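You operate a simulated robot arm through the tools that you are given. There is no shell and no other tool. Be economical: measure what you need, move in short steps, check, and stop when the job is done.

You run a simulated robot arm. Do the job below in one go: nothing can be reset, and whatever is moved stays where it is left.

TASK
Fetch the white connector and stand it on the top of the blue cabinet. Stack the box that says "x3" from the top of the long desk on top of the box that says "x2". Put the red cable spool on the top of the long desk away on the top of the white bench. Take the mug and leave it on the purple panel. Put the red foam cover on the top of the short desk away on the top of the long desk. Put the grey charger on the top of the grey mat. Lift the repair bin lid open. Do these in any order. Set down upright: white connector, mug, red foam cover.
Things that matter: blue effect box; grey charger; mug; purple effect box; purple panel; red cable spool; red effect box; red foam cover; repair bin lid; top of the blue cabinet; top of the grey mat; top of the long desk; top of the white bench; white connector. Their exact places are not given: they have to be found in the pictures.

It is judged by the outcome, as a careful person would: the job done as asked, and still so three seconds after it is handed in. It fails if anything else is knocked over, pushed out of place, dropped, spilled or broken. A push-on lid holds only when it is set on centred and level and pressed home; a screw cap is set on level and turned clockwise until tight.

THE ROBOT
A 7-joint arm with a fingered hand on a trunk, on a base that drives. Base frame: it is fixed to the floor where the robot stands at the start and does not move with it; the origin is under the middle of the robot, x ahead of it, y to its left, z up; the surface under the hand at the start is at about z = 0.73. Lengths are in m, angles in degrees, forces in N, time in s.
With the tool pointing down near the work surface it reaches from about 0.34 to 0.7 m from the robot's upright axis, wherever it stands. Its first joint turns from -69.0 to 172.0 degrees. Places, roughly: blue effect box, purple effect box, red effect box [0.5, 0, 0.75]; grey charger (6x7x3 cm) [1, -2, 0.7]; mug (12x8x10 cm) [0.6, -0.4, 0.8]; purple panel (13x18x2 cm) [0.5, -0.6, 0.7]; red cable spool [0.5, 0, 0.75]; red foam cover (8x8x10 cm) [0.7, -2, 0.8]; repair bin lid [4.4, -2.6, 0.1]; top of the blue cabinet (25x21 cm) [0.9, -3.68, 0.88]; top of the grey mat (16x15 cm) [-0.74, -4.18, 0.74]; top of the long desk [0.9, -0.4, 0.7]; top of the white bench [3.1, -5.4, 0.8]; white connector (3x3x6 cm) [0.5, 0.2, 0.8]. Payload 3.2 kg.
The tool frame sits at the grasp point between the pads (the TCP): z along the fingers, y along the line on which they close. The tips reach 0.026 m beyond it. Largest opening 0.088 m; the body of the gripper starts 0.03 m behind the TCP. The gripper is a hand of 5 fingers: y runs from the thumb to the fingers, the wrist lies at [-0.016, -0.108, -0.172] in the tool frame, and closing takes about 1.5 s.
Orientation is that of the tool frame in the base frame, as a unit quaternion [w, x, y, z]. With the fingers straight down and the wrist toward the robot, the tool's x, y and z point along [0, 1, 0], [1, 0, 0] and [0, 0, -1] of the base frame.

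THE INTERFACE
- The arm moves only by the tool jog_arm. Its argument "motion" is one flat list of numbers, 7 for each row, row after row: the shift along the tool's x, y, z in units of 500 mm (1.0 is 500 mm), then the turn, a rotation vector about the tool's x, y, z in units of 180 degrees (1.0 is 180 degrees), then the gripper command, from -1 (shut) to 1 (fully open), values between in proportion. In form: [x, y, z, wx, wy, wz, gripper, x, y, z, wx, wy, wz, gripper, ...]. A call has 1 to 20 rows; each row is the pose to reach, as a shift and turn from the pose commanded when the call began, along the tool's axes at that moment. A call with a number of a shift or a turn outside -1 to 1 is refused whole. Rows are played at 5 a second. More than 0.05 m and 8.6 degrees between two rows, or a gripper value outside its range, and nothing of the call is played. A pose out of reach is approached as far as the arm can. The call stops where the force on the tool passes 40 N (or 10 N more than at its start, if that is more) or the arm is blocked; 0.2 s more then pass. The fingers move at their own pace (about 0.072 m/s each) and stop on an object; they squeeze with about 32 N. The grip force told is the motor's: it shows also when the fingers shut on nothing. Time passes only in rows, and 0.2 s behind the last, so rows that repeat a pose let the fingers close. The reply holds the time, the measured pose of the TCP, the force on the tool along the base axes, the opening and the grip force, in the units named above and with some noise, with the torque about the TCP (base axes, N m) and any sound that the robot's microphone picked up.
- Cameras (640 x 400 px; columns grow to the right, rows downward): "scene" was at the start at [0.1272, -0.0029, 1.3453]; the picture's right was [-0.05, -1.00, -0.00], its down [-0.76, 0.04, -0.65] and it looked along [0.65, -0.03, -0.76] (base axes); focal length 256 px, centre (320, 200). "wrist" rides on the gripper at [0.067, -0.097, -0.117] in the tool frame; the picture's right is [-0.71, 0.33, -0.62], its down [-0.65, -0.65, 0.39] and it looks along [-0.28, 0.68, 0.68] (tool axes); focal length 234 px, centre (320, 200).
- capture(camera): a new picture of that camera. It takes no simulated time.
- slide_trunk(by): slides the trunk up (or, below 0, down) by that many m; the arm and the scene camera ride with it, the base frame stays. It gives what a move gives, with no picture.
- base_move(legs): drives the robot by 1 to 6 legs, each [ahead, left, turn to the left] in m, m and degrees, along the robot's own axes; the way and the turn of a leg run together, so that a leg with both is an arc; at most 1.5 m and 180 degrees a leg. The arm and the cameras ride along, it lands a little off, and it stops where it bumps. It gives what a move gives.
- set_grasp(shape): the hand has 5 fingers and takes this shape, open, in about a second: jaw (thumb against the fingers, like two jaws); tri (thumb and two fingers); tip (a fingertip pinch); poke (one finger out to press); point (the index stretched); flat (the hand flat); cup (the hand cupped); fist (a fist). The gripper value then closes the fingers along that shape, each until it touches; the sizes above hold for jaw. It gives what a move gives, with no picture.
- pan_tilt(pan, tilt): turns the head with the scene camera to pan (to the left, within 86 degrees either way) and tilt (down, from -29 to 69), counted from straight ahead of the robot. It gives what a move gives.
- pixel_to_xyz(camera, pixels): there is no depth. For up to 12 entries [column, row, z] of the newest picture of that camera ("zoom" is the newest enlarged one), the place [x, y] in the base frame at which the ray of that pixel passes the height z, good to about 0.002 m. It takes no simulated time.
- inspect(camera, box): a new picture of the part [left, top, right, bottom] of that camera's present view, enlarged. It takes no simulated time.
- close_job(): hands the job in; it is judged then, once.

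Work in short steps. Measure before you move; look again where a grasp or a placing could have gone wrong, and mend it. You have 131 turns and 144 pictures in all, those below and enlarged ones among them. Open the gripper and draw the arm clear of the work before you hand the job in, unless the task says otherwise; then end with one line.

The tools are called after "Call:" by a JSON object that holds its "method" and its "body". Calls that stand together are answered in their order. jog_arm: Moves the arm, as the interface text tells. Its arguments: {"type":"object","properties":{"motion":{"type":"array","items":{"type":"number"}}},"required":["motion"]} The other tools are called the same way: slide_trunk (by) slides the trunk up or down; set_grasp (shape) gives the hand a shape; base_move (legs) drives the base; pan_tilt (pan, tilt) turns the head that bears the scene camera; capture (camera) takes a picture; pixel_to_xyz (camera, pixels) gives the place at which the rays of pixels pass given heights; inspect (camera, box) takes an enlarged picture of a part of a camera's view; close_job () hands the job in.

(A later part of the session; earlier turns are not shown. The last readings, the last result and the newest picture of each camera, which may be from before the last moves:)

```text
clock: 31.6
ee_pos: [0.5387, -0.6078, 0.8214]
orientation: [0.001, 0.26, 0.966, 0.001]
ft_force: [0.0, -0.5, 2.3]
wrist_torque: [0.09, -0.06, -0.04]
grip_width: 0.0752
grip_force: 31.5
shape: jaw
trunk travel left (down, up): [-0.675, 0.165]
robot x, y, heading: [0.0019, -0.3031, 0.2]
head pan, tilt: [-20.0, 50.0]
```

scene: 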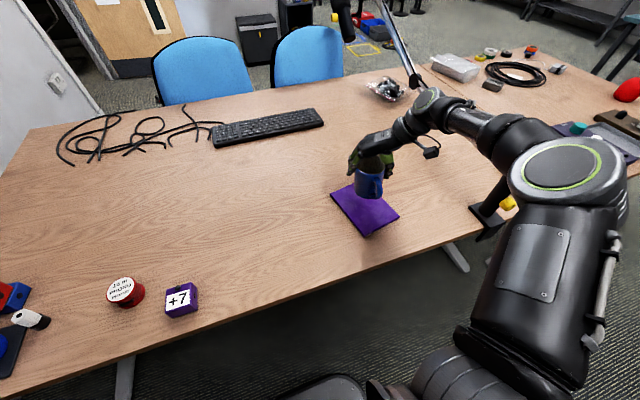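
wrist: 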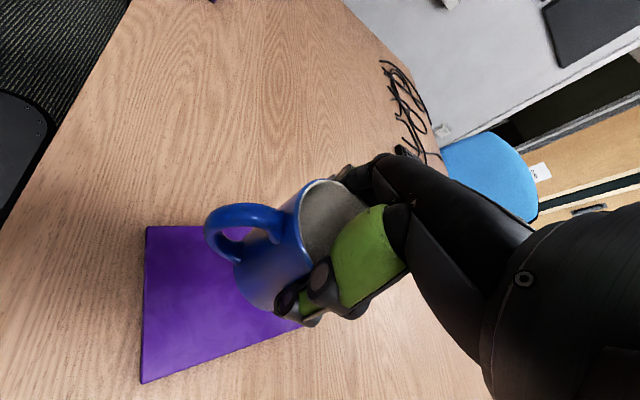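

Contact. Open and rise.

Call:
{"method": "jog_arm", "body": {"motion": [0, 0, 0.002, 0, 0, 0, -0.2, 0, 0, 0, 0, 0, 0, 0.4, 0, 0, 0, 0, 0, 0, 1, 0, 0, 0, 0, 0, 0, 1, 0, 0, 0, 0, 0, 0, 1, 0, 0, -0.05, 0, 0, 0, 1, 0, 0, -0.13, 0, 0, 0, 1, 0, 0, -0.21, 0, 0, 0, 1, 0, 0, -0.28, 0, 0, 0, 1, 0, 0, -0.28, 0, 0, 0, 1]}}

Call:
{"method": "capture", "body": {"camera": "scene"}}

```text
clock: 33.8
ee_pos: [0.5375, -0.6087, 0.962]
orientation: [0.0, 0.26, 0.966, 0.001]
ft_force: [0.3, 0.3, 0.5]
wrist_torque: [0.01, -0.02, -0.03]
grip_width: 0.0876
grip_force: 0.1
shape: jaw
trunk travel left (down, up): [-0.675, 0.165]
robot x, y, heading: [0.0034, -0.3016, 0.1]
head pan, tilt: [-20.0, 50.0]
```

```text
105 pictures are left
```

scene: 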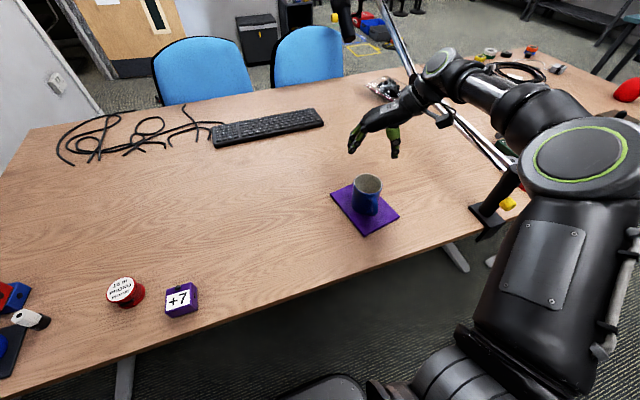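

Mug stands upright on the panel. Now back for the connector: I bring the hand left and to yaw 0 at height, then drive left 0.3 m.

Call:
{"method": "jog_arm", "body": {"motion": [0.02, 0.0346, -0.01, 0, 0, 0.0333, 1, 0.04, 0.0692, -0.02, 0, 0, 0.0667, 1, 0.06, 0.1038, -0.03, 0, 0, 0.1, 1, 0.08, 0.1384, -0.03, 0, 0, 0.1333, 1, 0.1, 0.173, -0.03, 0, 0, 0.1667, 1, 0.12, 0.2076, -0.03, 0, 0, 0.2, 1, 0.14, 0.2422, -0.03, 0, 0, 0.2333, 1, 0.16, 0.2768, -0.03, 0, 0, 0.2667, 1, 0.18, 0.3114, -0.03, 0, 0, 0.3, 1, 0.2, 0.346, -0.03, 0, 0, 0.3333, 1]}}

Call:
{"method": "base_move", "body": {"legs": [[0, 0.32, 0]]}}

Call:
{"method": "pan_tilt", "body": {"pan": 15, "tilt": 55}}

Call:
{"method": "capture", "body": {"camera": "scene"}}

```text
clock: 36.0
ee_pos: [0.5374, -0.4088, 0.9756]
orientation: [0.0, 0.708, 0.706, 0.0]
ft_force: [0.6, 0.5, -0.7]
wrist_torque: [0.0, 0.01, -0.04]
grip_width: 0.0881
grip_force: 0.1
shape: jaw
trunk travel left (down, up): [-0.675, 0.165]
robot x, y, heading: [-0.0013, -0.3024, 0.1]
head pan, tilt: [-20.0, 50.0]
```

```text
clock: 38.1
ee_pos: [0.5369, -0.0924, 0.9745]
orientation: [0.001, 0.709, 0.705, 0.0]
ft_force: [0.1, 0.4, 0.8]
wrist_torque: [-0.01, -0.01, 0.01]
grip_width: 0.0879
grip_force: 0.0
shape: jaw
trunk travel left (down, up): [-0.675, 0.165]
robot x, y, heading: [-0.0052, 0.0162, -0.0]
head pan, tilt: [-20.0, 50.0]
```

```text
clock: 39.1
ee_pos: [0.5365, -0.093, 0.9749]
orientation: [0.0, 0.709, 0.705, 0.0]
ft_force: [0.4, -0.6, 0.6]
wrist_torque: [0.0, -0.01, 0.01]
grip_width: 0.0879
grip_force: 0.0
shape: jaw
trunk travel left (down, up): [-0.675, 0.165]
robot x, y, heading: [-0.0016, 0.0219, 0.3]
head pan, tilt: [15.0, 55.0]
```

```text
104 pictures are left
```

scene: 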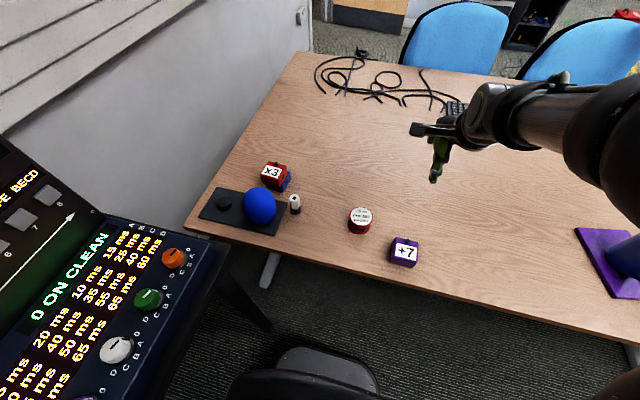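

I zoom on the connector region to measure it and its neighbours.

Call:
{"method": "inspect", "body": {"camera": "scene", "box": [230, 150, 390, 250]}}

Call:
{"method": "pixel_to_xyz", "body": {"camera": "zoom", "pixels": [[270, 185, 0.785], [280, 252, 0.73], [262, 247, 0.73], [185, 225, 0.77], [240, 285, 0.73], [268, 240, 0.73], [235, 155, 0.73], [520, 305, 0.73], [521, 260, 0.77], [521, 260, 0.765]]}}

```text
4.00 times, centred on (310, 200) of scene
```

zoom: 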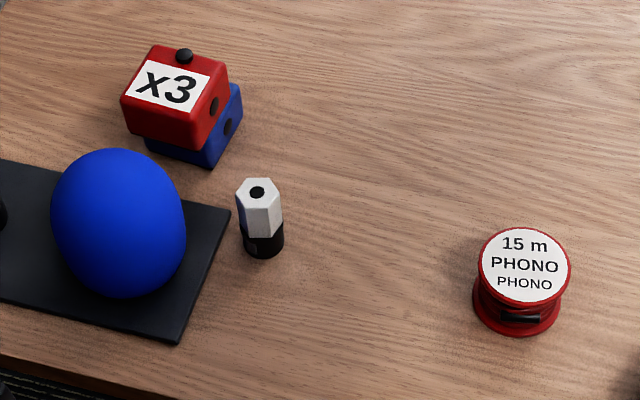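

```text
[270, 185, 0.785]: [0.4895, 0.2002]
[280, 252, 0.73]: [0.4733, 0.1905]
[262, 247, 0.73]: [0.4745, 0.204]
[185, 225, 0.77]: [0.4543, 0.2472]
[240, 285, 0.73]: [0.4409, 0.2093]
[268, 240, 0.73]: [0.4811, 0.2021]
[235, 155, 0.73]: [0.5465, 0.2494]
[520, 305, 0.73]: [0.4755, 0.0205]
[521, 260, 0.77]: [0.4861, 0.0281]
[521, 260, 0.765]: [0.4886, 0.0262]
```

Connector centre ≈(0.479, 0.204), top ≈0.79; ball edge y≈0.247, stack corner (0.535, 0.26). Move above it with slight −10° yaw.

Call:
{"method": "jog_arm", "body": {"motion": [0.085, -0.0164, 0.027, 0, 0, 0.008, 1, 0.17, -0.0328, 0.054, 0, 0, 0.016, 1, 0.255, -0.0492, 0.081, 0, 0, 0.024, 1, 0.34, -0.0656, 0.108, 0, 0, 0.032, 1, 0.425, -0.082, 0.135, 0, 0, 0.04, 1, 0.51, -0.0984, 0.162, 0, 0, 0.048, 1, 0.594, -0.115, 0.19, 0, 0, 0.0556, 1, 0.594, -0.115, 0.19, 0, 0, 0.0556, 1, 0.594, -0.115, 0.19, 0, 0, 0.0556, 1]}}

Call:
{"method": "inspect", "body": {"camera": "scene", "box": [220, 130, 380, 250]}}

Call:
{"method": "capture", "body": {"camera": "wrist"}}

```text
clock: 41.3
ee_pos: [0.5028, 0.1871, 0.9032]
orientation: [-0.027, 0.788, 0.614, 0.023]
ft_force: [-0.6, 0.0, 0.0]
wrist_torque: [0.01, 0.03, 0.03]
grip_width: 0.0878
grip_force: 0.1
shape: jaw
trunk travel left (down, up): [-0.675, 0.165]
robot x, y, heading: [-0.0026, 0.0215, -0.1]
head pan, tilt: [15.0, 55.0]
stopped in row 9: the arm was blocked; the commanded pose is now the measured one
```

```text
3.33 times, centred on (300, 190) of scene
```

zoom: 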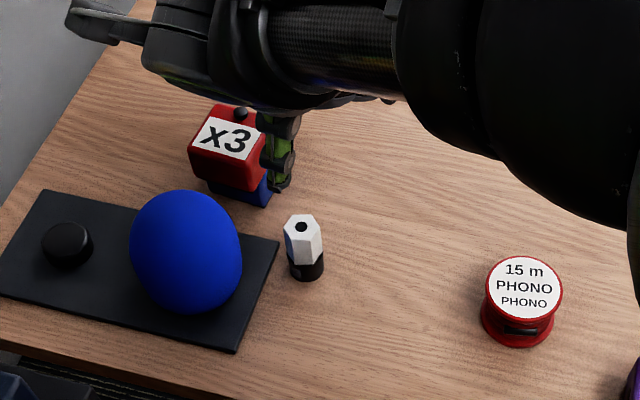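

```text
101 pictures are left
```

wrist: 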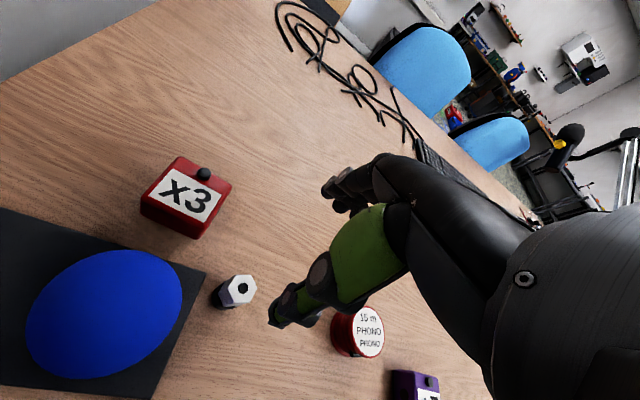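

The arm is blocked reaching across the body. I turn the base 18° left so the target is more in front.

Call:
{"method": "base_move", "body": {"legs": [[0, 0, 18]]}}

Call:
{"method": "capture", "body": {"camera": "wrist"}}

```text
clock: 42.7
ee_pos: [0.4251, 0.3364, 0.9039]
orientation: [-0.031, 0.682, 0.731, 0.018]
ft_force: [-1.0, 0.3, -0.1]
wrist_torque: [0.02, -0.01, -0.04]
grip_width: 0.0882
grip_force: 0.1
shape: jaw
trunk travel left (down, up): [-0.675, 0.165]
robot x, y, heading: [-0.0004, 0.0206, 18.3]
head pan, tilt: [15.0, 55.0]
```

```text
100 pictures are left
```

wrist: 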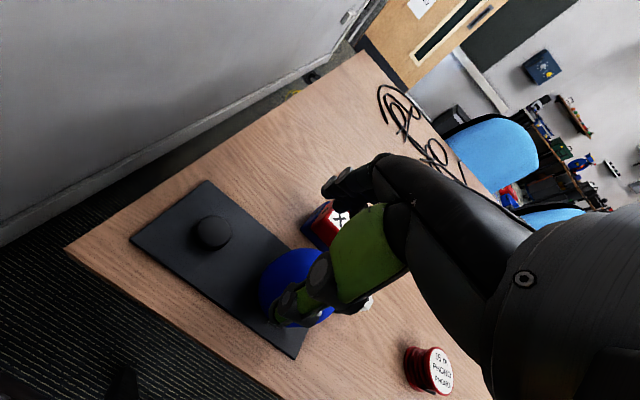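

Levelling the hand (4° tilt) and moving to above the connector at z≈0.874.

Call:
{"method": "jog_arm", "body": {"motion": [-0.07, 0.0226, 0.01, -0.0013, -0.0056, 0.01, 1, -0.14, 0.0452, 0.02, -0.0026, -0.0112, 0.02, 1, -0.21, 0.0678, 0.03, -0.004, -0.0168, 0.03, 1, -0.275, 0.0904, 0.0394, -0.0051, -0.0224, 0.039, 1, -0.275, 0.0904, 0.0394, -0.0051, -0.0224, 0.039, 1, -0.275, 0.0904, 0.0394, -0.0051, -0.0224, 0.039, 1]}}

Call:
{"method": "capture", "body": {"camera": "scene"}}

Call:
{"method": "capture", "body": {"camera": "wrist"}}

```text
clock: 44.1
ee_pos: [0.4855, 0.2035, 0.8864]
orientation: [-0.026, 0.734, 0.679, 0.013]
ft_force: [0.0, -1.0, -0.4]
wrist_torque: [-0.04, 0.02, -0.02]
grip_width: 0.0879
grip_force: 0.1
shape: jaw
trunk travel left (down, up): [-0.675, 0.165]
robot x, y, heading: [-0.0022, 0.0162, 18.1]
head pan, tilt: [15.0, 55.0]
```

```text
99 pictures are left
```

scene: 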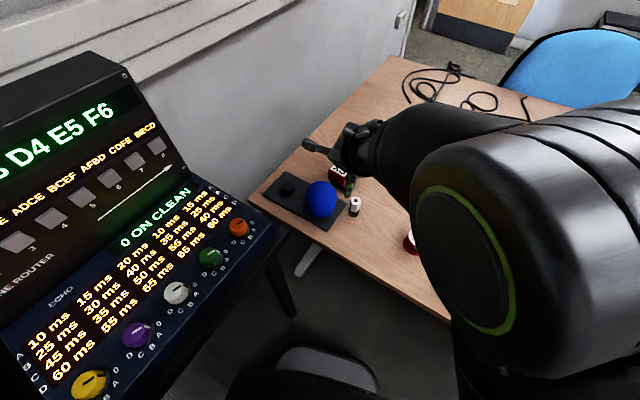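

```text
98 pictures are left
```

wrist: 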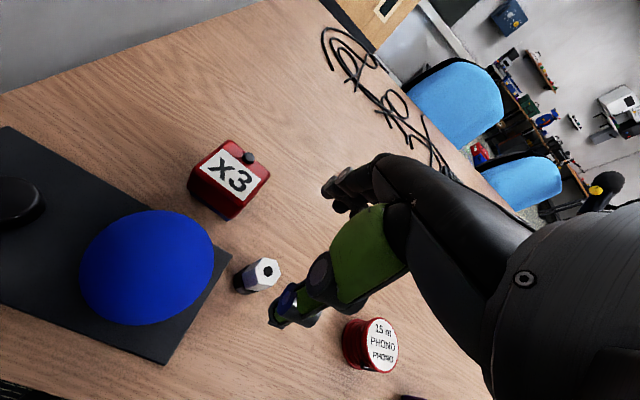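

The arm is still cramped (target too close to body). I back the base 0.1 m.

Call:
{"method": "base_move", "body": {"legs": [[-0.1, 0, 0]]}}

```text
clock: 45.3
ee_pos: [0.3914, 0.1714, 0.8873]
orientation: [-0.025, 0.735, 0.678, 0.012]
ft_force: [0.1, -0.6, -0.6]
wrist_torque: [0.0, -0.02, -0.01]
grip_width: 0.088
grip_force: 0.1
shape: jaw
trunk travel left (down, up): [-0.675, 0.165]
robot x, y, heading: [-0.0941, -0.0114, 18.3]
head pan, tilt: [15.0, 55.0]
```

Call:
{"method": "jog_arm", "body": {"motion": [0.026, 0.057, 0.012, -0.0022, -0.0055, 0, 1, 0.052, 0.114, 0.024, -0.0044, -0.011, 0, 1, 0.078, 0.171, 0.035, -0.0065, -0.0164, 0, 1, 0.078, 0.171, 0.035, -0.0065, -0.0164, 0, 1, 0.078, 0.171, 0.035, -0.0065, -0.0164, 0, 1]}}

Call:
{"method": "capture", "body": {"camera": "scene"}}

Call:
{"method": "capture", "body": {"camera": "wrist"}}

```text
clock: 46.5
ee_pos: [0.4869, 0.198, 0.8708]
orientation: [-0.009, 0.743, 0.67, 0.004]
ft_force: [-0.4, 0.1, -0.6]
wrist_torque: [0.01, -0.02, -0.02]
grip_width: 0.0879
grip_force: 0.0
shape: jaw
trunk travel left (down, up): [-0.675, 0.165]
robot x, y, heading: [-0.0959, -0.0137, 18.1]
head pan, tilt: [15.0, 55.0]
```

```text
97 pictures are left
```

scene: 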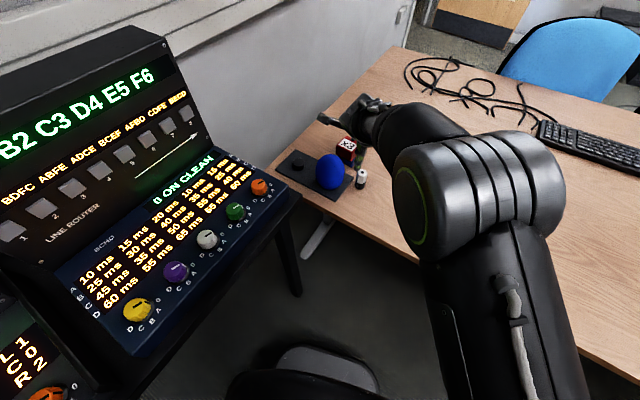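

```text
96 pictures are left
```

wrist: 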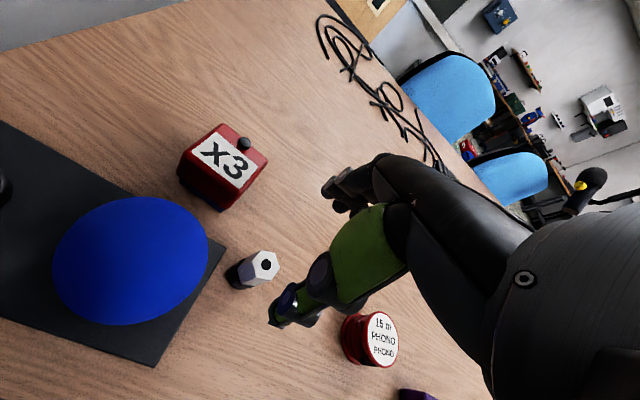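

Close now. I verify the connector position from the wrist view.

Call:
{"method": "inspect", "body": {"camera": "wrist", "box": [190, 220, 310, 310]}}

Call:
{"method": "inspect", "body": {"camera": "scene", "box": [300, 120, 400, 200]}}

```text
4.44 times, centred on (250, 265) of wrist
```

zoom: 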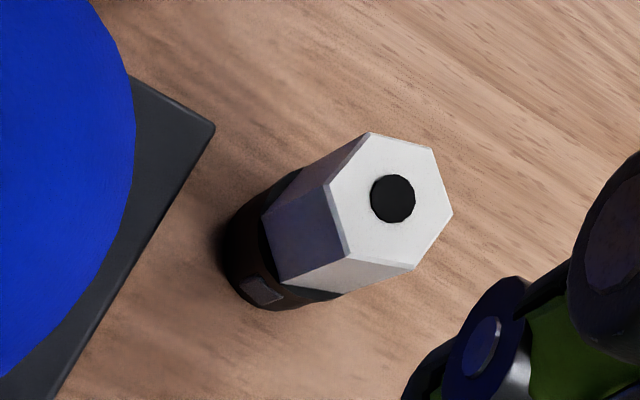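

```text
5.00 times, centred on (350, 160) of scene
```

zoom: 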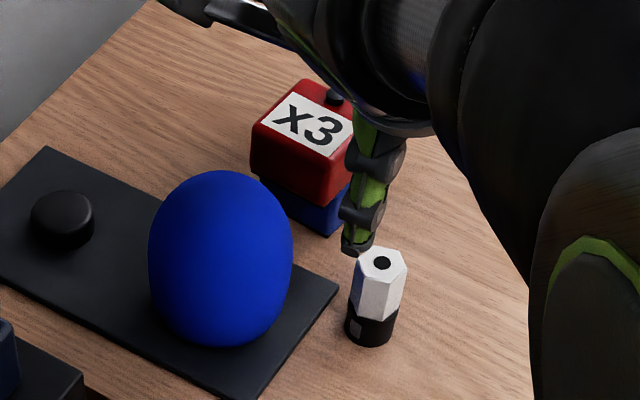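

Call:
{"method": "pixel_to_xyz", "body": {"camera": "wrist", "pixels": [[266.2, 264.5, 0.79], [266.2, 264.5, 0.78], [266.2, 264.5, 0.8]]}}

Call:
{"method": "pixel_to_xyz", "body": {"camera": "zoom", "pixels": [[382, 263, 0.79], [382, 263, 0.78], [382, 263, 0.8], [371, 330, 0.73]]}}

```text
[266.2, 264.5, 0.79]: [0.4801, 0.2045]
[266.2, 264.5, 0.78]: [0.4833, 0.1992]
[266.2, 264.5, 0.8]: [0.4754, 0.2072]
```

```text
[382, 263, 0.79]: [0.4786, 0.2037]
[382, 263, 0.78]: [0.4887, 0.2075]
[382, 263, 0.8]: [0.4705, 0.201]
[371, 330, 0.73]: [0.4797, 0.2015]
```

Connector confirmed at (0.479, 0.204), top 0.79. Correct and descend to z≈0.77.

Call:
{"method": "jog_arm", "body": {"motion": [0.01, -0.017, 0, -0.0026, -0.0057, 0, 1, 0.01, -0.017, 0.0, -0.0026, -0.0057, 0, 1, 0.01, -0.017, 0.06, -0.0026, -0.0057, 0, 1, 0.01, -0.017, 0.12, -0.0026, -0.0057, 0, 1, 0.01, -0.017, 0.14, -0.0026, -0.0057, 0, 1]}}

Call:
{"method": "inspect", "body": {"camera": "scene", "box": [300, 120, 400, 200]}}

Call:
{"method": "inspect", "body": {"camera": "wrist", "box": [180, 170, 400, 340]}}

```text
clock: 47.7
ee_pos: [0.4718, 0.2117, 0.7981]
orientation: [0.01, 0.734, 0.679, -0.004]
ft_force: [0.3, -0.3, -0.3]
wrist_torque: [-0.02, 0.01, 0.01]
grip_width: 0.088
grip_force: 0.1
shape: jaw
trunk travel left (down, up): [-0.675, 0.165]
robot x, y, heading: [-0.0928, -0.0121, 18.2]
head pan, tilt: [15.0, 55.0]
```

```text
5.00 times, centred on (350, 160) of scene
```

zoom: 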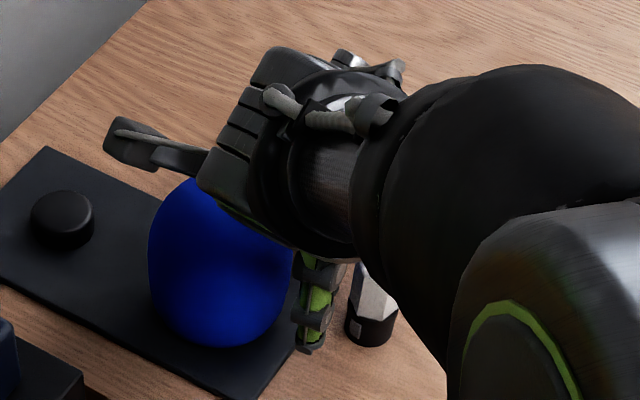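

```text
2.35 times, centred on (290, 255) of wrist
```

zoom: 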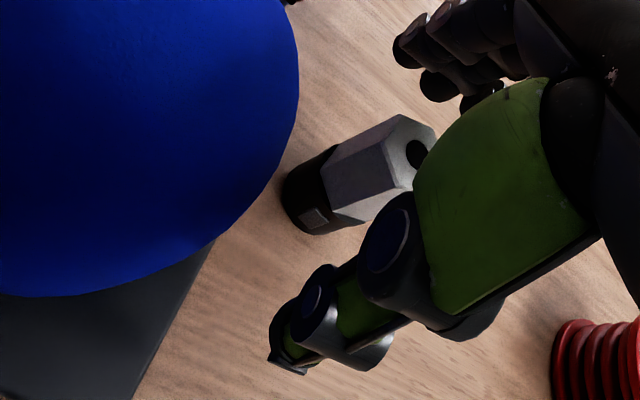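

Overshoot: command and measured now agree at this height, so I undo the last correction and go down to z≈0.768.

Call:
{"method": "jog_arm", "body": {"motion": [-0.015, 0.015, 0, 0.0026, 0.0057, 0, 1, -0.015, 0.015, 0, 0.0026, 0.0057, 0, 1, -0.015, 0.015, 0.03, 0.0026, 0.0057, 0, 1, -0.015, 0.015, 0.06, 0.0026, 0.0057, 0, 1, -0.015, 0.015, 0.06, 0.0026, 0.0057, 0, 1]}}

Call:
{"method": "inspect", "body": {"camera": "wrist", "box": [180, 170, 400, 340]}}

```text
clock: 48.9
ee_pos: [0.48, 0.2017, 0.7701]
orientation: [0.0, 0.735, 0.678, 0.001]
ft_force: [-0.8, -0.2, 0.5]
wrist_torque: [0.03, -0.01, -0.03]
grip_width: 0.0881
grip_force: 0.2
shape: jaw
trunk travel left (down, up): [-0.675, 0.165]
robot x, y, heading: [-0.0971, -0.0155, 18.0]
head pan, tilt: [15.0, 55.0]
```

```text
2.35 times, centred on (290, 255) of wrist
```

zoom: 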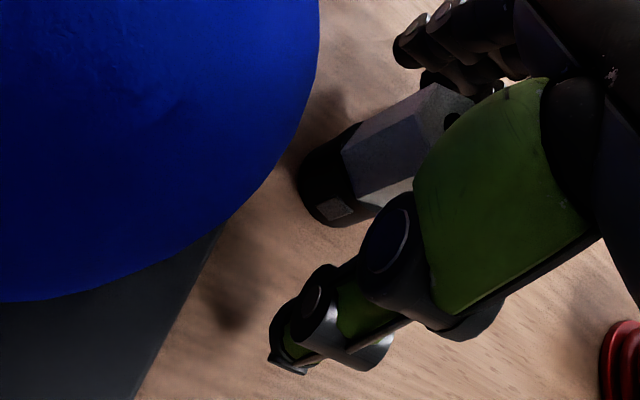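

At (0.480, 0.202, 0.770) and level. Close the hand.

Call:
{"method": "jog_arm", "body": {"motion": [0, 0, 0, 0, 0, 0, -1, 0, 0, 0, 0, 0, 0, -1, 0, 0, 0, 0, 0, 0, -1, 0, 0, 0, 0, 0, 0, -1, 0, 0, 0, 0, 0, 0, -1, 0, 0, 0, 0, 0, 0, -1, 0, 0, 0, 0, 0, 0, -1, 0, 0, 0, 0, 0, 0, -1]}}

Call:
{"method": "inspect", "body": {"camera": "wrist", "box": [180, 150, 420, 340]}}

```text
clock: 50.7
ee_pos: [0.4801, 0.2016, 0.7688]
orientation: [0.0, 0.735, 0.678, 0.001]
ft_force: [-0.1, 0.2, -0.4]
wrist_torque: [0.0, 0.01, 0.0]
grip_width: 0.0212
grip_force: 31.9
shape: jaw
trunk travel left (down, up): [-0.675, 0.165]
robot x, y, heading: [-0.097, -0.0116, 17.9]
head pan, tilt: [15.0, 55.0]
```

```text
2.11 times, centred on (300, 245) of wrist
```

zoom: 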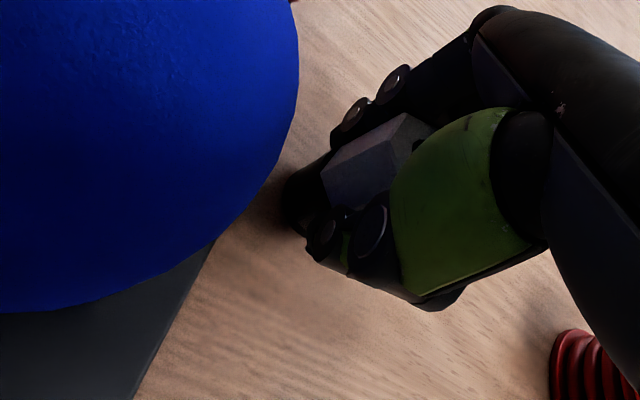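

Gripped (0.021 m). Lift 0.12 m and check.

Call:
{"method": "jog_arm", "body": {"motion": [0, 0, -0.06, 0, 0, 0, -1, 0, 0, -0.12, 0, 0, 0, -1, 0, 0, -0.18, 0, 0, 0, -1, 0, 0, -0.24, 0, 0, 0, -1]}}

Call:
{"method": "base_move", "body": {"legs": [[-0.15, 0, 0], [0, 0, -18], [-0.12, -0.1, 0]]}}

Call:
{"method": "pan_tilt", "body": {"pan": -80, "tilt": 25}}

Call:
{"method": "capture", "body": {"camera": "wrist"}}

Call:
{"method": "capture", "body": {"camera": "scene"}}

```text
clock: 51.9
ee_pos: [0.4821, 0.1831, 0.8655]
orientation: [-0.017, 0.746, 0.665, -0.019]
ft_force: [0.1, -0.3, -1.0]
wrist_torque: [0.02, 0.0, 0.02]
grip_width: 0.0211
grip_force: 32.1
shape: jaw
trunk travel left (down, up): [-0.675, 0.165]
robot x, y, heading: [-0.0962, -0.0134, 17.9]
head pan, tilt: [15.0, 55.0]
stopped in row 4: the arm was blocked; the commanded pose is now the measured one
```

```text
clock: 55.3
ee_pos: [0.2525, -0.1483, 0.8674]
orientation: [-0.019, 0.841, 0.54, -0.014]
ft_force: [0.1, 0.0, -0.6]
wrist_torque: [-0.01, 0.0, -0.04]
grip_width: 0.021
grip_force: 31.9
shape: jaw
trunk travel left (down, up): [-0.675, 0.165]
robot x, y, heading: [-0.3558, -0.1605, 0.2]
head pan, tilt: [15.0, 55.0]
```

```text
clock: 57.0
ee_pos: [0.2535, -0.1496, 0.8675]
orientation: [-0.02, 0.842, 0.539, -0.014]
ft_force: [-0.4, -0.3, -1.3]
wrist_torque: [-0.03, 0.0, -0.01]
grip_width: 0.021
grip_force: 31.9
shape: jaw
trunk travel left (down, up): [-0.675, 0.165]
robot x, y, heading: [-0.3557, -0.1593, -0.0]
head pan, tilt: [-80.0, 25.0]
```

```text
89 pictures are left
```

wrist: 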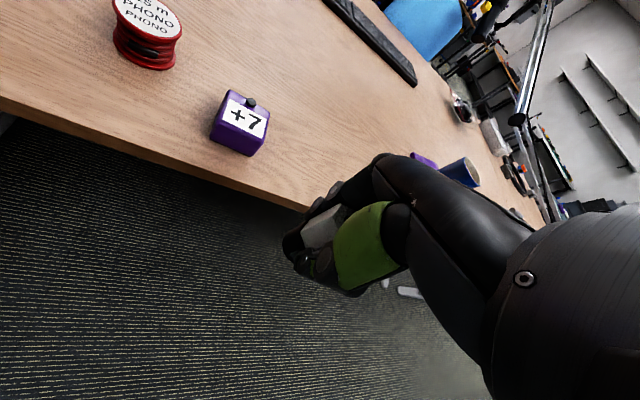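

```text
88 pictures are left
```

scene: 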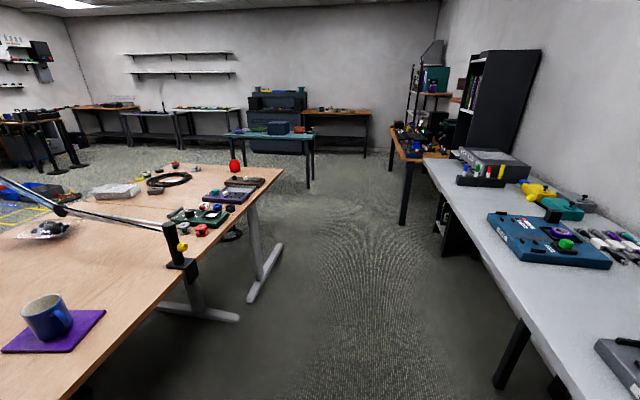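

The corridor is clear: blue cabinet box on the teal table (278,127), red foam cover (235,165). Raise the trunk, turn right, and drive down the corridor.

Call:
{"method": "slide_trunk", "body": {"by": 0.16}}

Call:
{"method": "base_move", "body": {"legs": [[0, 0, -90], [1.4, 0.15, 0], [1.0, 0.0, 0]]}}

Call:
{"method": "pan_tilt", "body": {"pan": 20, "tilt": 35}}

Call:
{"method": "capture", "body": {"camera": "scene"}}

```text
clock: 58.8
ee_pos: [0.2541, -0.1489, 1.0279]
orientation: [-0.02, 0.842, 0.539, -0.014]
ft_force: [0.0, -1.1, -0.7]
wrist_torque: [0.0, 0.02, 0.01]
grip_width: 0.0208
grip_force: 31.8
shape: jaw
trunk travel left (down, up): [-0.835, 0.005]
robot x, y, heading: [-0.3559, -0.1599, 0.1]
head pan, tilt: [-80.0, 25.0]
```

```text
clock: 74.5
ee_pos: [-0.242, -3.1717, 1.0267]
orientation: [-0.025, 0.975, -0.223, 0.005]
ft_force: [0.1, -0.9, -1.5]
wrist_torque: [0.01, 0.02, -0.03]
grip_width: 0.021
grip_force: 31.8
shape: jaw
trunk travel left (down, up): [-0.835, 0.005]
robot x, y, heading: [-0.2398, -2.5635, -90.8]
head pan, tilt: [-80.0, 25.0]
```

```text
clock: 76.2
ee_pos: [-0.2412, -3.1728, 1.0266]
orientation: [-0.025, 0.975, -0.222, 0.005]
ft_force: [0.1, 0.1, -0.7]
wrist_torque: [0.0, 0.01, -0.01]
grip_width: 0.0211
grip_force: 32.4
shape: jaw
trunk travel left (down, up): [-0.835, 0.005]
robot x, y, heading: [-0.2393, -2.5625, -90.9]
head pan, tilt: [20.0, 35.0]
```

```text
87 pictures are left
```

scene: 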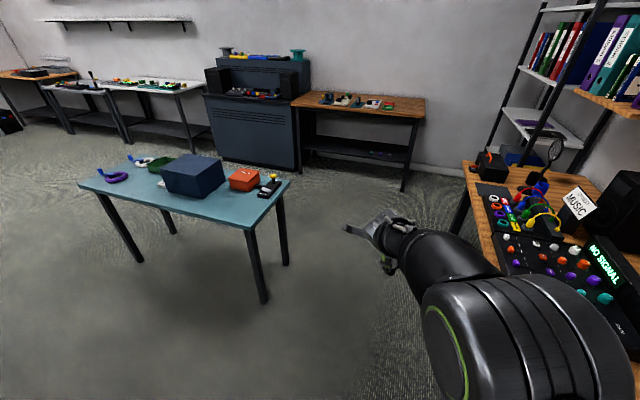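

I locate the blue cabinet top and the table edges.

Call:
{"method": "pixel_to_xyz", "body": {"camera": "scene", "pixels": [[162, 169, 0.88], [220, 177, 0.88], [222, 158, 0.88], [175, 155, 0.88], [78, 184, 0.74], [247, 228, 0.74], [289, 180, 0.74], [262, 302, 0.0], [140, 262, 0.0], [125, 160, 0.74]]}}

Call:
{"method": "inspect", "body": {"camera": "scene", "box": [70, 130, 310, 260]}}

```text
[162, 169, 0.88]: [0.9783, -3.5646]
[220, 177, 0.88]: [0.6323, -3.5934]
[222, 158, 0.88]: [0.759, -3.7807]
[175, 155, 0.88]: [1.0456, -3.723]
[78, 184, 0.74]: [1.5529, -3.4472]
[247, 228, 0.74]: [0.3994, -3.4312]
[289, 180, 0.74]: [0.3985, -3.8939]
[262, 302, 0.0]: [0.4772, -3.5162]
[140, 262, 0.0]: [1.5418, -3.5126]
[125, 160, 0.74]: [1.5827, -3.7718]
```

```text
2.67 times, centred on (190, 195) of scene
```

zoom: 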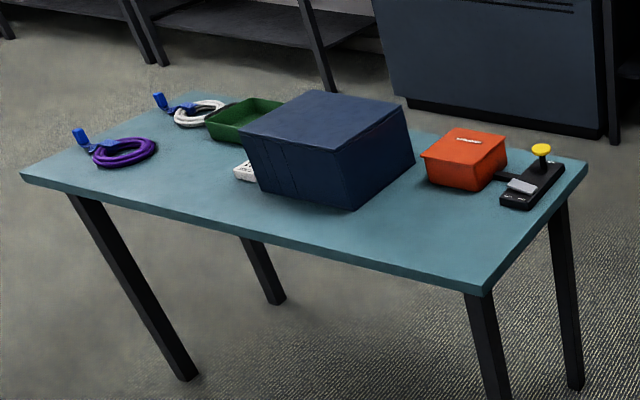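

Table front edge is y≈−3.44; cabinet centre ≈(0.88, −3.67). I drive to about (0.86, −3.06) and look.

Call:
{"method": "base_move", "body": {"legs": [[0.22, 0, 0], [0, 1.08, 0.9], [0.25, 0, 0]]}}

Call:
{"method": "pan_tilt", "body": {"pan": 5, "tilt": 50}}

Call:
{"method": "capture", "body": {"camera": "scene"}}

Call:
{"method": "capture", "body": {"camera": "wrist"}}

```text
clock: 84.5
ee_pos: [0.849, -3.6479, 1.0281]
orientation: [-0.024, 0.977, -0.213, 0.004]
ft_force: [-1.2, 0.0, -0.9]
wrist_torque: [-0.01, 0.03, 0.0]
grip_width: 0.021
grip_force: 31.5
shape: jaw
trunk travel left (down, up): [-0.835, 0.005]
robot x, y, heading: [0.8348, -3.0389, -89.7]
head pan, tilt: [20.0, 35.0]
```

```text
clock: 85.2
ee_pos: [0.8478, -3.6491, 1.028]
orientation: [-0.024, 0.976, -0.214, 0.005]
ft_force: [0.0, 0.6, -0.9]
wrist_torque: [0.03, 0.01, -0.04]
grip_width: 0.0208
grip_force: 31.8
shape: jaw
trunk travel left (down, up): [-0.835, 0.005]
robot x, y, heading: [0.8366, -3.0367, -89.8]
head pan, tilt: [5.0, 50.0]
```

```text
85 pictures are left
```

scene: 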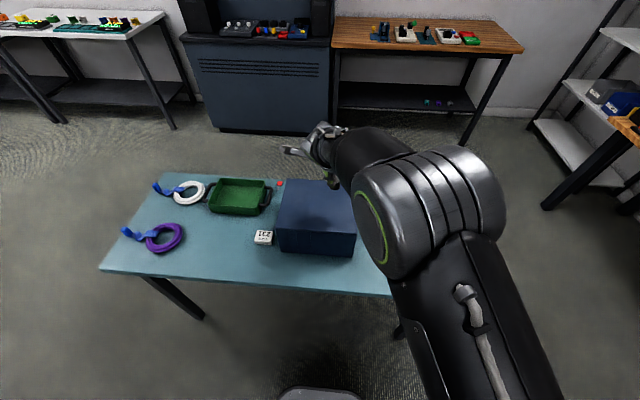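

```text
84 pictures are left
```

wrist: 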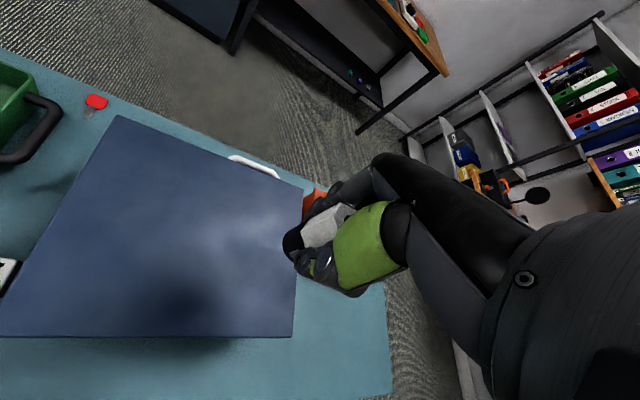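

Call:
{"method": "pixel_to_xyz", "body": {"camera": "wrist", "pixels": [[118, 115, 0.88], [303, 187, 0.88], [291, 337, 0.88], [2, 336, 0.88]]}}

Call:
{"method": "pixel_to_xyz", "body": {"camera": "scene", "pixels": [[278, 227, 0.88], [356, 233, 0.88], [289, 180, 0.88]]}}

```text
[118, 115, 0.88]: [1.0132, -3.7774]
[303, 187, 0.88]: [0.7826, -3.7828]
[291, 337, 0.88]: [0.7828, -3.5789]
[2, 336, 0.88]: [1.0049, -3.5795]
```

```text
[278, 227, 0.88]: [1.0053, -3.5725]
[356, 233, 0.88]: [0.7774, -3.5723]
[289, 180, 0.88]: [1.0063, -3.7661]
```

Cabinet top spans x 0.782–1.008, y −3.775 to −3.577; centre (0.895, −3.677). Move over the centre and level the hand, then lower to z≈0.94.

Call:
{"method": "jog_arm", "body": {"motion": [0.054, 0.006, 0, -0.0078, 0, 0, -1, 0.108, 0.0116, 0, -0.0156, 0, 0, -1, 0.108, 0.0116, 0.06, -0.0156, 0, 0, -1, 0.108, 0.0116, 0.12, -0.0156, 0, 0, -1, 0.108, 0.0116, 0.17, -0.0156, 0, 0, -1, 0.108, 0.0116, 0.17, -0.0156, 0, 0, -1, 0.108, 0.0116, 0.17, -0.0156, 0, 0, -1]}}

Call:
{"method": "inspect", "body": {"camera": "wrist", "box": [180, 150, 420, 340]}}

```text
clock: 86.8
ee_pos: [0.8963, -3.6715, 0.9411]
orientation: [-0.001, 0.977, -0.213, -0.001]
ft_force: [-0.4, -0.1, -1.0]
wrist_torque: [0.02, -0.02, 0.01]
grip_width: 0.0209
grip_force: 31.7
shape: jaw
trunk travel left (down, up): [-0.835, 0.005]
robot x, y, heading: [0.8376, -3.0397, -90.0]
head pan, tilt: [5.0, 50.0]
```

```text
2.11 times, centred on (300, 245) of wrist
```

zoom: 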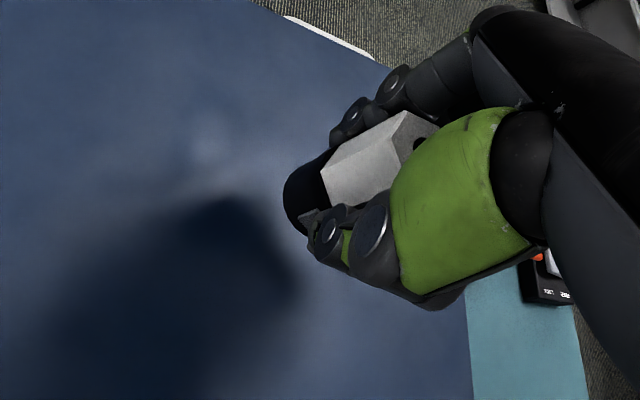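

Level and over the centre. Lower to about 0.921.

Call:
{"method": "jog_arm", "body": {"motion": [0, 0, 0.015, 0, 0, 0, -1, 0, 0, 0.03, 0, 0, 0, -1, 0, 0, 0.038, 0, 0, 0, -1, 0, 0, 0.038, 0, 0, 0, -1]}}

```text
clock: 87.8
ee_pos: [0.897, -3.6725, 0.9236]
orientation: [-0.001, 0.977, -0.213, 0.0]
ft_force: [0.4, 0.0, -1.4]
wrist_torque: [-0.01, 0.02, -0.01]
grip_width: 0.0209
grip_force: 32.2
shape: jaw
trunk travel left (down, up): [-0.835, 0.005]
robot x, y, heading: [0.8378, -3.0352, -89.9]
head pan, tilt: [5.0, 50.0]
```

Not touching yet; step 5 mm further.

Call:
{"method": "jog_arm", "body": {"motion": [0, 0, 0.004, 0, 0, 0, -1, 0, 0, 0.007, 0, 0, 0, -1, 0, 0, 0.01, 0, 0, 0, -1, 0, 0, 0.01, 0, 0, 0, -1]}}

```text
clock: 88.8
ee_pos: [0.8962, -3.6725, 0.9188]
orientation: [-0.002, 0.977, -0.213, -0.001]
ft_force: [0.5, 0.2, -1.6]
wrist_torque: [0.0, 0.0, 0.02]
grip_width: 0.0208
grip_force: 32.0
shape: jaw
trunk travel left (down, up): [-0.835, 0.005]
robot x, y, heading: [0.8386, -3.0354, -89.8]
head pan, tilt: [5.0, 50.0]
```

Call:
{"method": "jog_arm", "body": {"motion": [0, 0, 0.003, 0, 0, 0, -1, 0, 0, 0.006, 0, 0, 0, -1, 0, 0, 0.008, 0, 0, 0, -1, 0, 0, 0.008, 0, 0, 0, -1]}}

Call:
{"method": "inspect", "body": {"camera": "wrist", "box": [180, 150, 420, 340]}}

```text
clock: 89.8
ee_pos: [0.898, -3.6728, 0.9134]
orientation: [-0.001, 0.977, -0.213, 0.001]
ft_force: [0.2, 0.0, -0.6]
wrist_torque: [0.0, 0.0, 0.0]
grip_width: 0.0206
grip_force: 32.3
shape: jaw
trunk travel left (down, up): [-0.835, 0.005]
robot x, y, heading: [0.8406, -3.0355, -89.5]
head pan, tilt: [5.0, 50.0]
```

```text
2.11 times, centred on (300, 245) of wrist
```

zoom: 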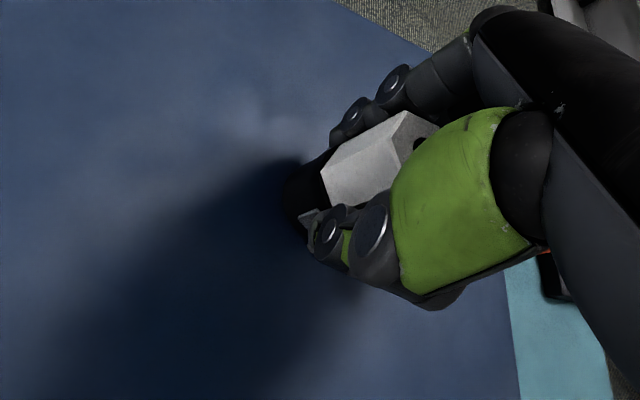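

Call:
{"method": "jog_arm", "body": {"motion": [0, 0, 0.003, 0, 0, 0, -1, 0, 0, 0.006, 0, 0, 0, -1, 0, 0, 0.006, 0, 0, 0, -1]}}

```text
clock: 90.6
ee_pos: [0.8969, -3.6722, 0.9102]
orientation: [-0.001, 0.977, -0.213, -0.001]
ft_force: [-0.6, 0.3, -0.1]
wrist_torque: [-0.02, 0.01, 0.01]
grip_width: 0.021
grip_force: 32.2
shape: jaw
trunk travel left (down, up): [-0.835, 0.005]
robot x, y, heading: [0.8374, -3.0375, -89.8]
head pan, tilt: [5.0, 50.0]
```

Call:
{"method": "jog_arm", "body": {"motion": [0, 0, 0.003, 0, 0, 0, -1, 0, 0, 0.005, 0, 0, 0, -1, 0, 0, 0.005, 0, 0, 0, -1]}}

Call:
{"method": "inspect", "body": {"camera": "wrist", "box": [260, 190, 360, 280]}}

```text
clock: 91.4
ee_pos: [0.8968, -3.6723, 0.9094]
orientation: [0.0, 0.977, -0.213, 0.001]
ft_force: [0.6, -0.1, 2.2]
wrist_torque: [0.03, 0.05, -0.02]
grip_width: 0.0209
grip_force: 31.6
shape: jaw
trunk travel left (down, up): [-0.835, 0.005]
robot x, y, heading: [0.8367, -3.0395, -89.9]
head pan, tilt: [5.0, 50.0]
```

```text
4.44 times, centred on (310, 235) of wrist
```

zoom: 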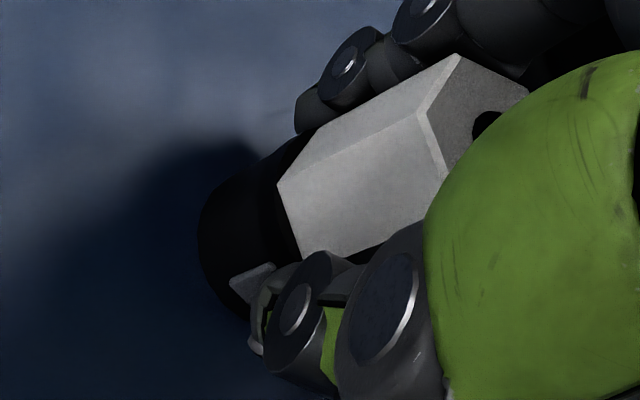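

Contact (2.2 N, z stopped following). Open slowly and rise.

Call:
{"method": "jog_arm", "body": {"motion": [0, 0, 0, 0, 0, 0, -0.4, 0, 0, 0, 0, 0, 0, 0, 0, 0, 0, 0, 0, 0, 0.5, 0, 0, 0, 0, 0, 0, 1, 0, 0, 0, 0, 0, 0, 1, 0, 0, 0, 0, 0, 0, 1, 0, 0, -0.06, 0, 0, 0, 1, 0, 0, -0.13, 0, 0, 0, 1, 0, 0, -0.2, 0, 0, 0, 1, 0, 0, -0.22, 0, 0, 0, 1]}}

Call:
{"method": "capture", "body": {"camera": "wrist"}}

```text
clock: 93.6
ee_pos: [0.898, -3.6718, 1.0196]
orientation: [0.0, 0.977, -0.213, -0.001]
ft_force: [-0.9, 0.4, -1.0]
wrist_torque: [-0.05, 0.01, -0.02]
grip_width: 0.0879
grip_force: 0.0
shape: jaw
trunk travel left (down, up): [-0.835, 0.005]
robot x, y, heading: [0.8395, -3.0385, -89.5]
head pan, tilt: [5.0, 50.0]
```

```text
80 pictures are left
```

wrist: 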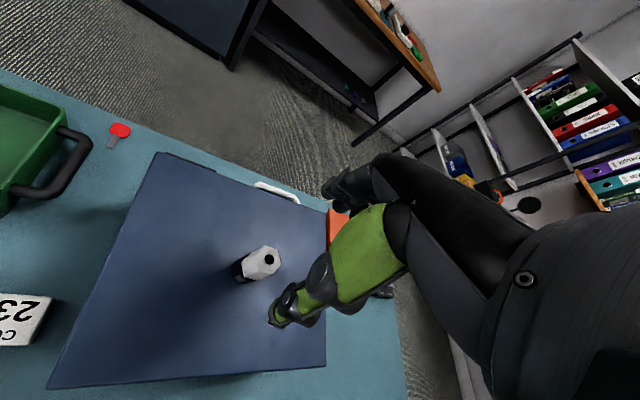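

Connector stands on the cabinet. Back off, turn round left to face the short desk, and look.

Call:
{"method": "base_move", "body": {"legs": [[-0.25, 0, 0], [0, 0, 90], [0, 0, 89]]}}

Call:
{"method": "pan_tilt", "body": {"pan": 10, "tilt": 45}}

Call:
{"method": "capture", "body": {"camera": "scene"}}

```text
clock: 103.0
ee_pos: [0.7939, -2.1544, 1.0188]
orientation: [0.0, 0.225, 0.974, -0.001]
ft_force: [-0.1, -0.1, 0.4]
wrist_torque: [0.02, 0.02, -0.01]
grip_width: 0.0878
grip_force: 0.0
shape: jaw
trunk travel left (down, up): [-0.835, 0.005]
robot x, y, heading: [0.8376, -2.7878, 88.8]
head pan, tilt: [5.0, 50.0]
```

```text
clock: 103.7
ee_pos: [0.7947, -2.1544, 1.0198]
orientation: [0.002, 0.226, 0.974, -0.001]
ft_force: [0.7, -0.1, 0.0]
wrist_torque: [0.02, -0.01, -0.03]
grip_width: 0.0877
grip_force: 0.1
shape: jaw
trunk travel left (down, up): [-0.835, 0.005]
robot x, y, heading: [0.8356, -2.789, 88.7]
head pan, tilt: [10.0, 45.0]
```

```text
79 pictures are left
```

scene: 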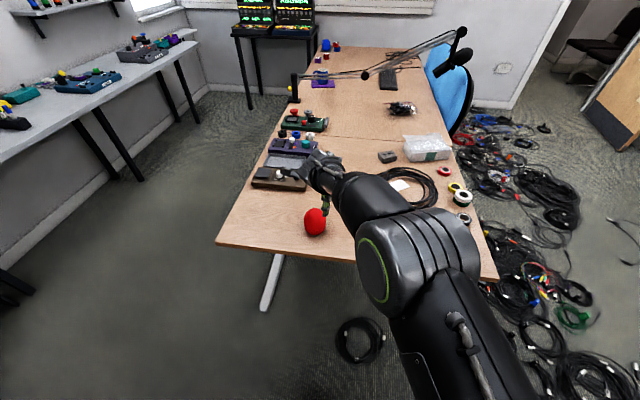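

I measure the foam cover, charger, desk edges and the floor coil.

Call:
{"method": "pixel_to_xyz", "body": {"camera": "scene", "pixels": [[315, 237, 0.73], [315, 222, 0.77], [388, 160, 0.74], [216, 243, 0.73], [498, 280, 0.73], [360, 342, 0.0], [335, 133, 0.73], [400, 260, 0.73]]}}

Call:
{"method": "inspect", "body": {"camera": "scene", "box": [250, 100, 490, 270]}}

```text
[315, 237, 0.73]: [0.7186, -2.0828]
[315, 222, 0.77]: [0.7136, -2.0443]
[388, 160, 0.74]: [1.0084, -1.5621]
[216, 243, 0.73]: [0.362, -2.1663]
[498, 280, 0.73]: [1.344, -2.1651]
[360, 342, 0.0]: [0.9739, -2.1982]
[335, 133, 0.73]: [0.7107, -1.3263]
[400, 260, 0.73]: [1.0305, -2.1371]
```

```text
2.35 times, centred on (370, 185) of scene
```

zoom: 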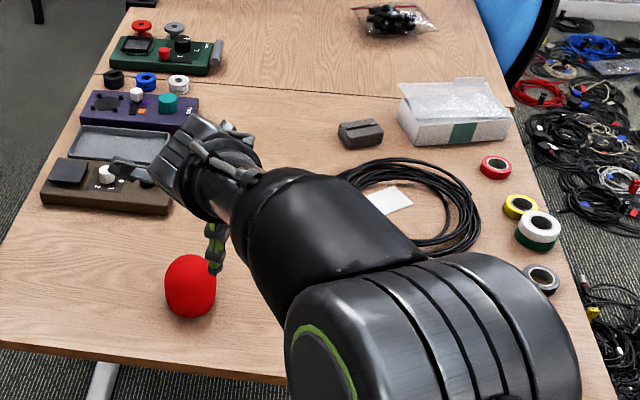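

Drive 0.15 m forward, and bring the hand off to the side above the foam for a wrist view.

Call:
{"method": "base_move", "body": {"legs": [[0.15, 0, 1]]}}

Call:
{"method": "capture", "body": {"camera": "wrist"}}

Call:
{"method": "inspect", "body": {"camera": "scene", "box": [250, 180, 410, 290]}}

```text
clock: 105.1
ee_pos: [0.7857, -2.0069, 1.0195]
orientation: [0.001, 0.218, 0.976, 0.0]
ft_force: [-0.6, -0.8, 0.2]
wrist_torque: [-0.01, 0.0, 0.01]
grip_width: 0.0877
grip_force: 0.1
shape: jaw
trunk travel left (down, up): [-0.835, 0.005]
robot x, y, heading: [0.8363, -2.6439, 89.9]
head pan, tilt: [10.0, 45.0]
```

```text
77 pictures are left
```

wrist: 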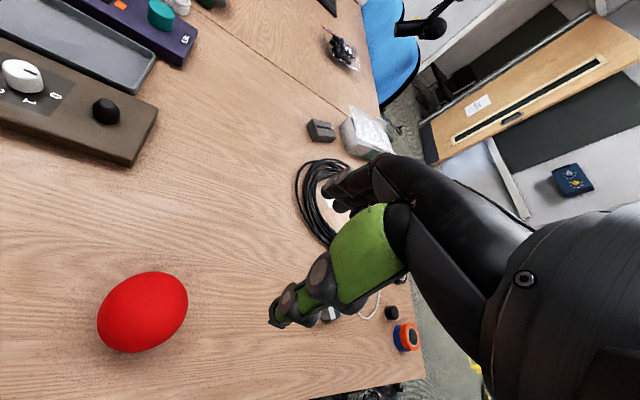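

```text
3.64 times, centred on (330, 235) of scene
```

zoom: 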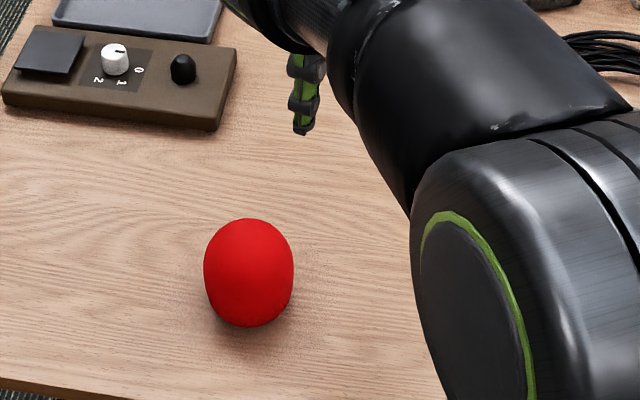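

Call:
{"method": "pixel_to_xyz", "body": {"camera": "zoom", "pixels": [[203, 275, 0.775], [294, 275, 0.775], [248, 272, 0.78], [248, 328, 0.735], [248, 218, 0.82]]}}

Call:
{"method": "pixel_to_xyz", "body": {"camera": "wrist", "pixels": [[143, 312, 0.78], [143, 312, 0.77], [98, 322, 0.775], [188, 297, 0.775], [150, 273, 0.8], [135, 352, 0.75]]}}

```text
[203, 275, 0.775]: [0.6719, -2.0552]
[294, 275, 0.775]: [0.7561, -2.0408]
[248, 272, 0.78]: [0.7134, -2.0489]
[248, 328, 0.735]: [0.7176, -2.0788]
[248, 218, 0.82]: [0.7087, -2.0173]
```

```text
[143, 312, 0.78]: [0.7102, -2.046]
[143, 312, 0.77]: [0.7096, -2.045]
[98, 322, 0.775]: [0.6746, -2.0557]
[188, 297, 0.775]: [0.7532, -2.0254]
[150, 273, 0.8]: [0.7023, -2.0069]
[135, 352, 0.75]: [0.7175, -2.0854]
```

Foam centre ≈(0.712, −2.046), ~8 cm wide. Move above it at z≈0.87.

Call:
{"method": "jog_arm", "body": {"motion": [0.05, -0.067, 0.03, 0, 0, 0, 1, 0.101, -0.134, 0.07, 0, 0, 0, 1, 0.101, -0.134, 0.15, 0, 0, 0, 1, 0.101, -0.134, 0.23, 0, 0, 0, 1, 0.101, -0.134, 0.29, 0, 0, 0, 1, 0.101, -0.134, 0.29, 0, 0, 0, 1]}}

Call:
{"method": "capture", "body": {"camera": "wrist"}}

Call:
{"method": "inspect", "body": {"camera": "scene", "box": [250, 180, 410, 290]}}

```text
clock: 106.5
ee_pos: [0.7128, -2.0474, 0.8745]
orientation: [-0.001, 0.219, 0.976, -0.001]
ft_force: [0.6, 0.2, -0.2]
wrist_torque: [0.05, -0.01, -0.03]
grip_width: 0.0877
grip_force: 0.0
shape: jaw
trunk travel left (down, up): [-0.835, 0.005]
robot x, y, heading: [0.8382, -2.644, 89.4]
head pan, tilt: [10.0, 45.0]
```

```text
75 pictures are left
```

wrist: 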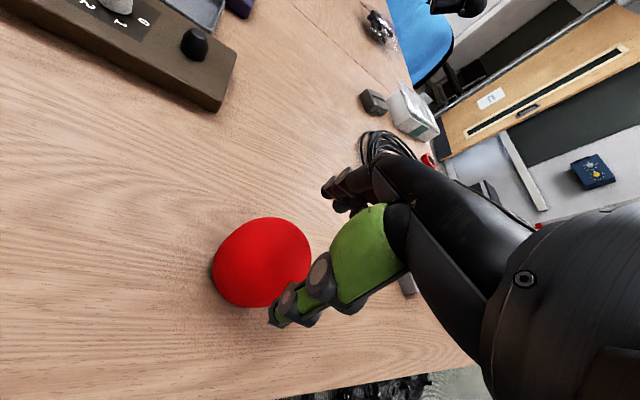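

```text
3.64 times, centred on (330, 235) of scene
```

zoom: 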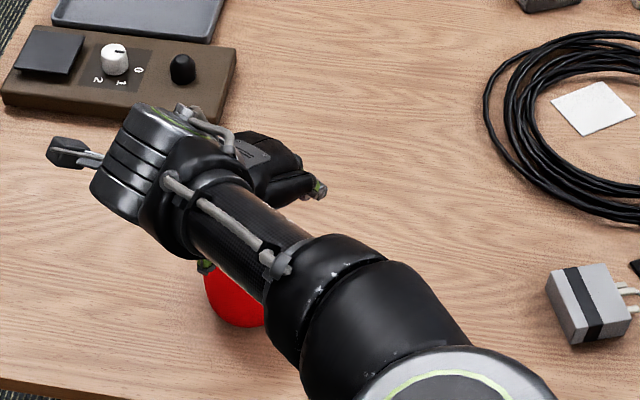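

The grey charger (two prongs) is visible at right near the desk edge. I check foam alignment in the wrist view.

Call:
{"method": "pixel_to_xyz", "body": {"camera": "wrist", "pixels": [[212, 275, 0.775], [311, 250, 0.775], [268, 217, 0.8], [260, 308, 0.76], [262, 262, 0.785]]}}

Call:
{"method": "pixel_to_xyz", "body": {"camera": "zoom", "pixels": [[548, 282, 0.755], [573, 340, 0.75], [628, 325, 0.75], [610, 268, 0.755], [585, 300, 0.755], [548, 290, 0.73], [635, 292, 0.75], [578, 345, 0.73]]}}

```text
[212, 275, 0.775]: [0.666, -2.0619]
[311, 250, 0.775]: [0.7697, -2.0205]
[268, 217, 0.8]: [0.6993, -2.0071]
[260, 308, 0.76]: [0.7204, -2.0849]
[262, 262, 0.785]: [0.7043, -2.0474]
```

```text
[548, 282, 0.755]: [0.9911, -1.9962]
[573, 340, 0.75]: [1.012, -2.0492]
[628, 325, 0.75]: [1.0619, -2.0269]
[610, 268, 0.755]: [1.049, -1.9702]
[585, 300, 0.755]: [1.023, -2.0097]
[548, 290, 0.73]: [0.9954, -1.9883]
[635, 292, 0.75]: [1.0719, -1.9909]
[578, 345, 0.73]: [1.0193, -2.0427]
```

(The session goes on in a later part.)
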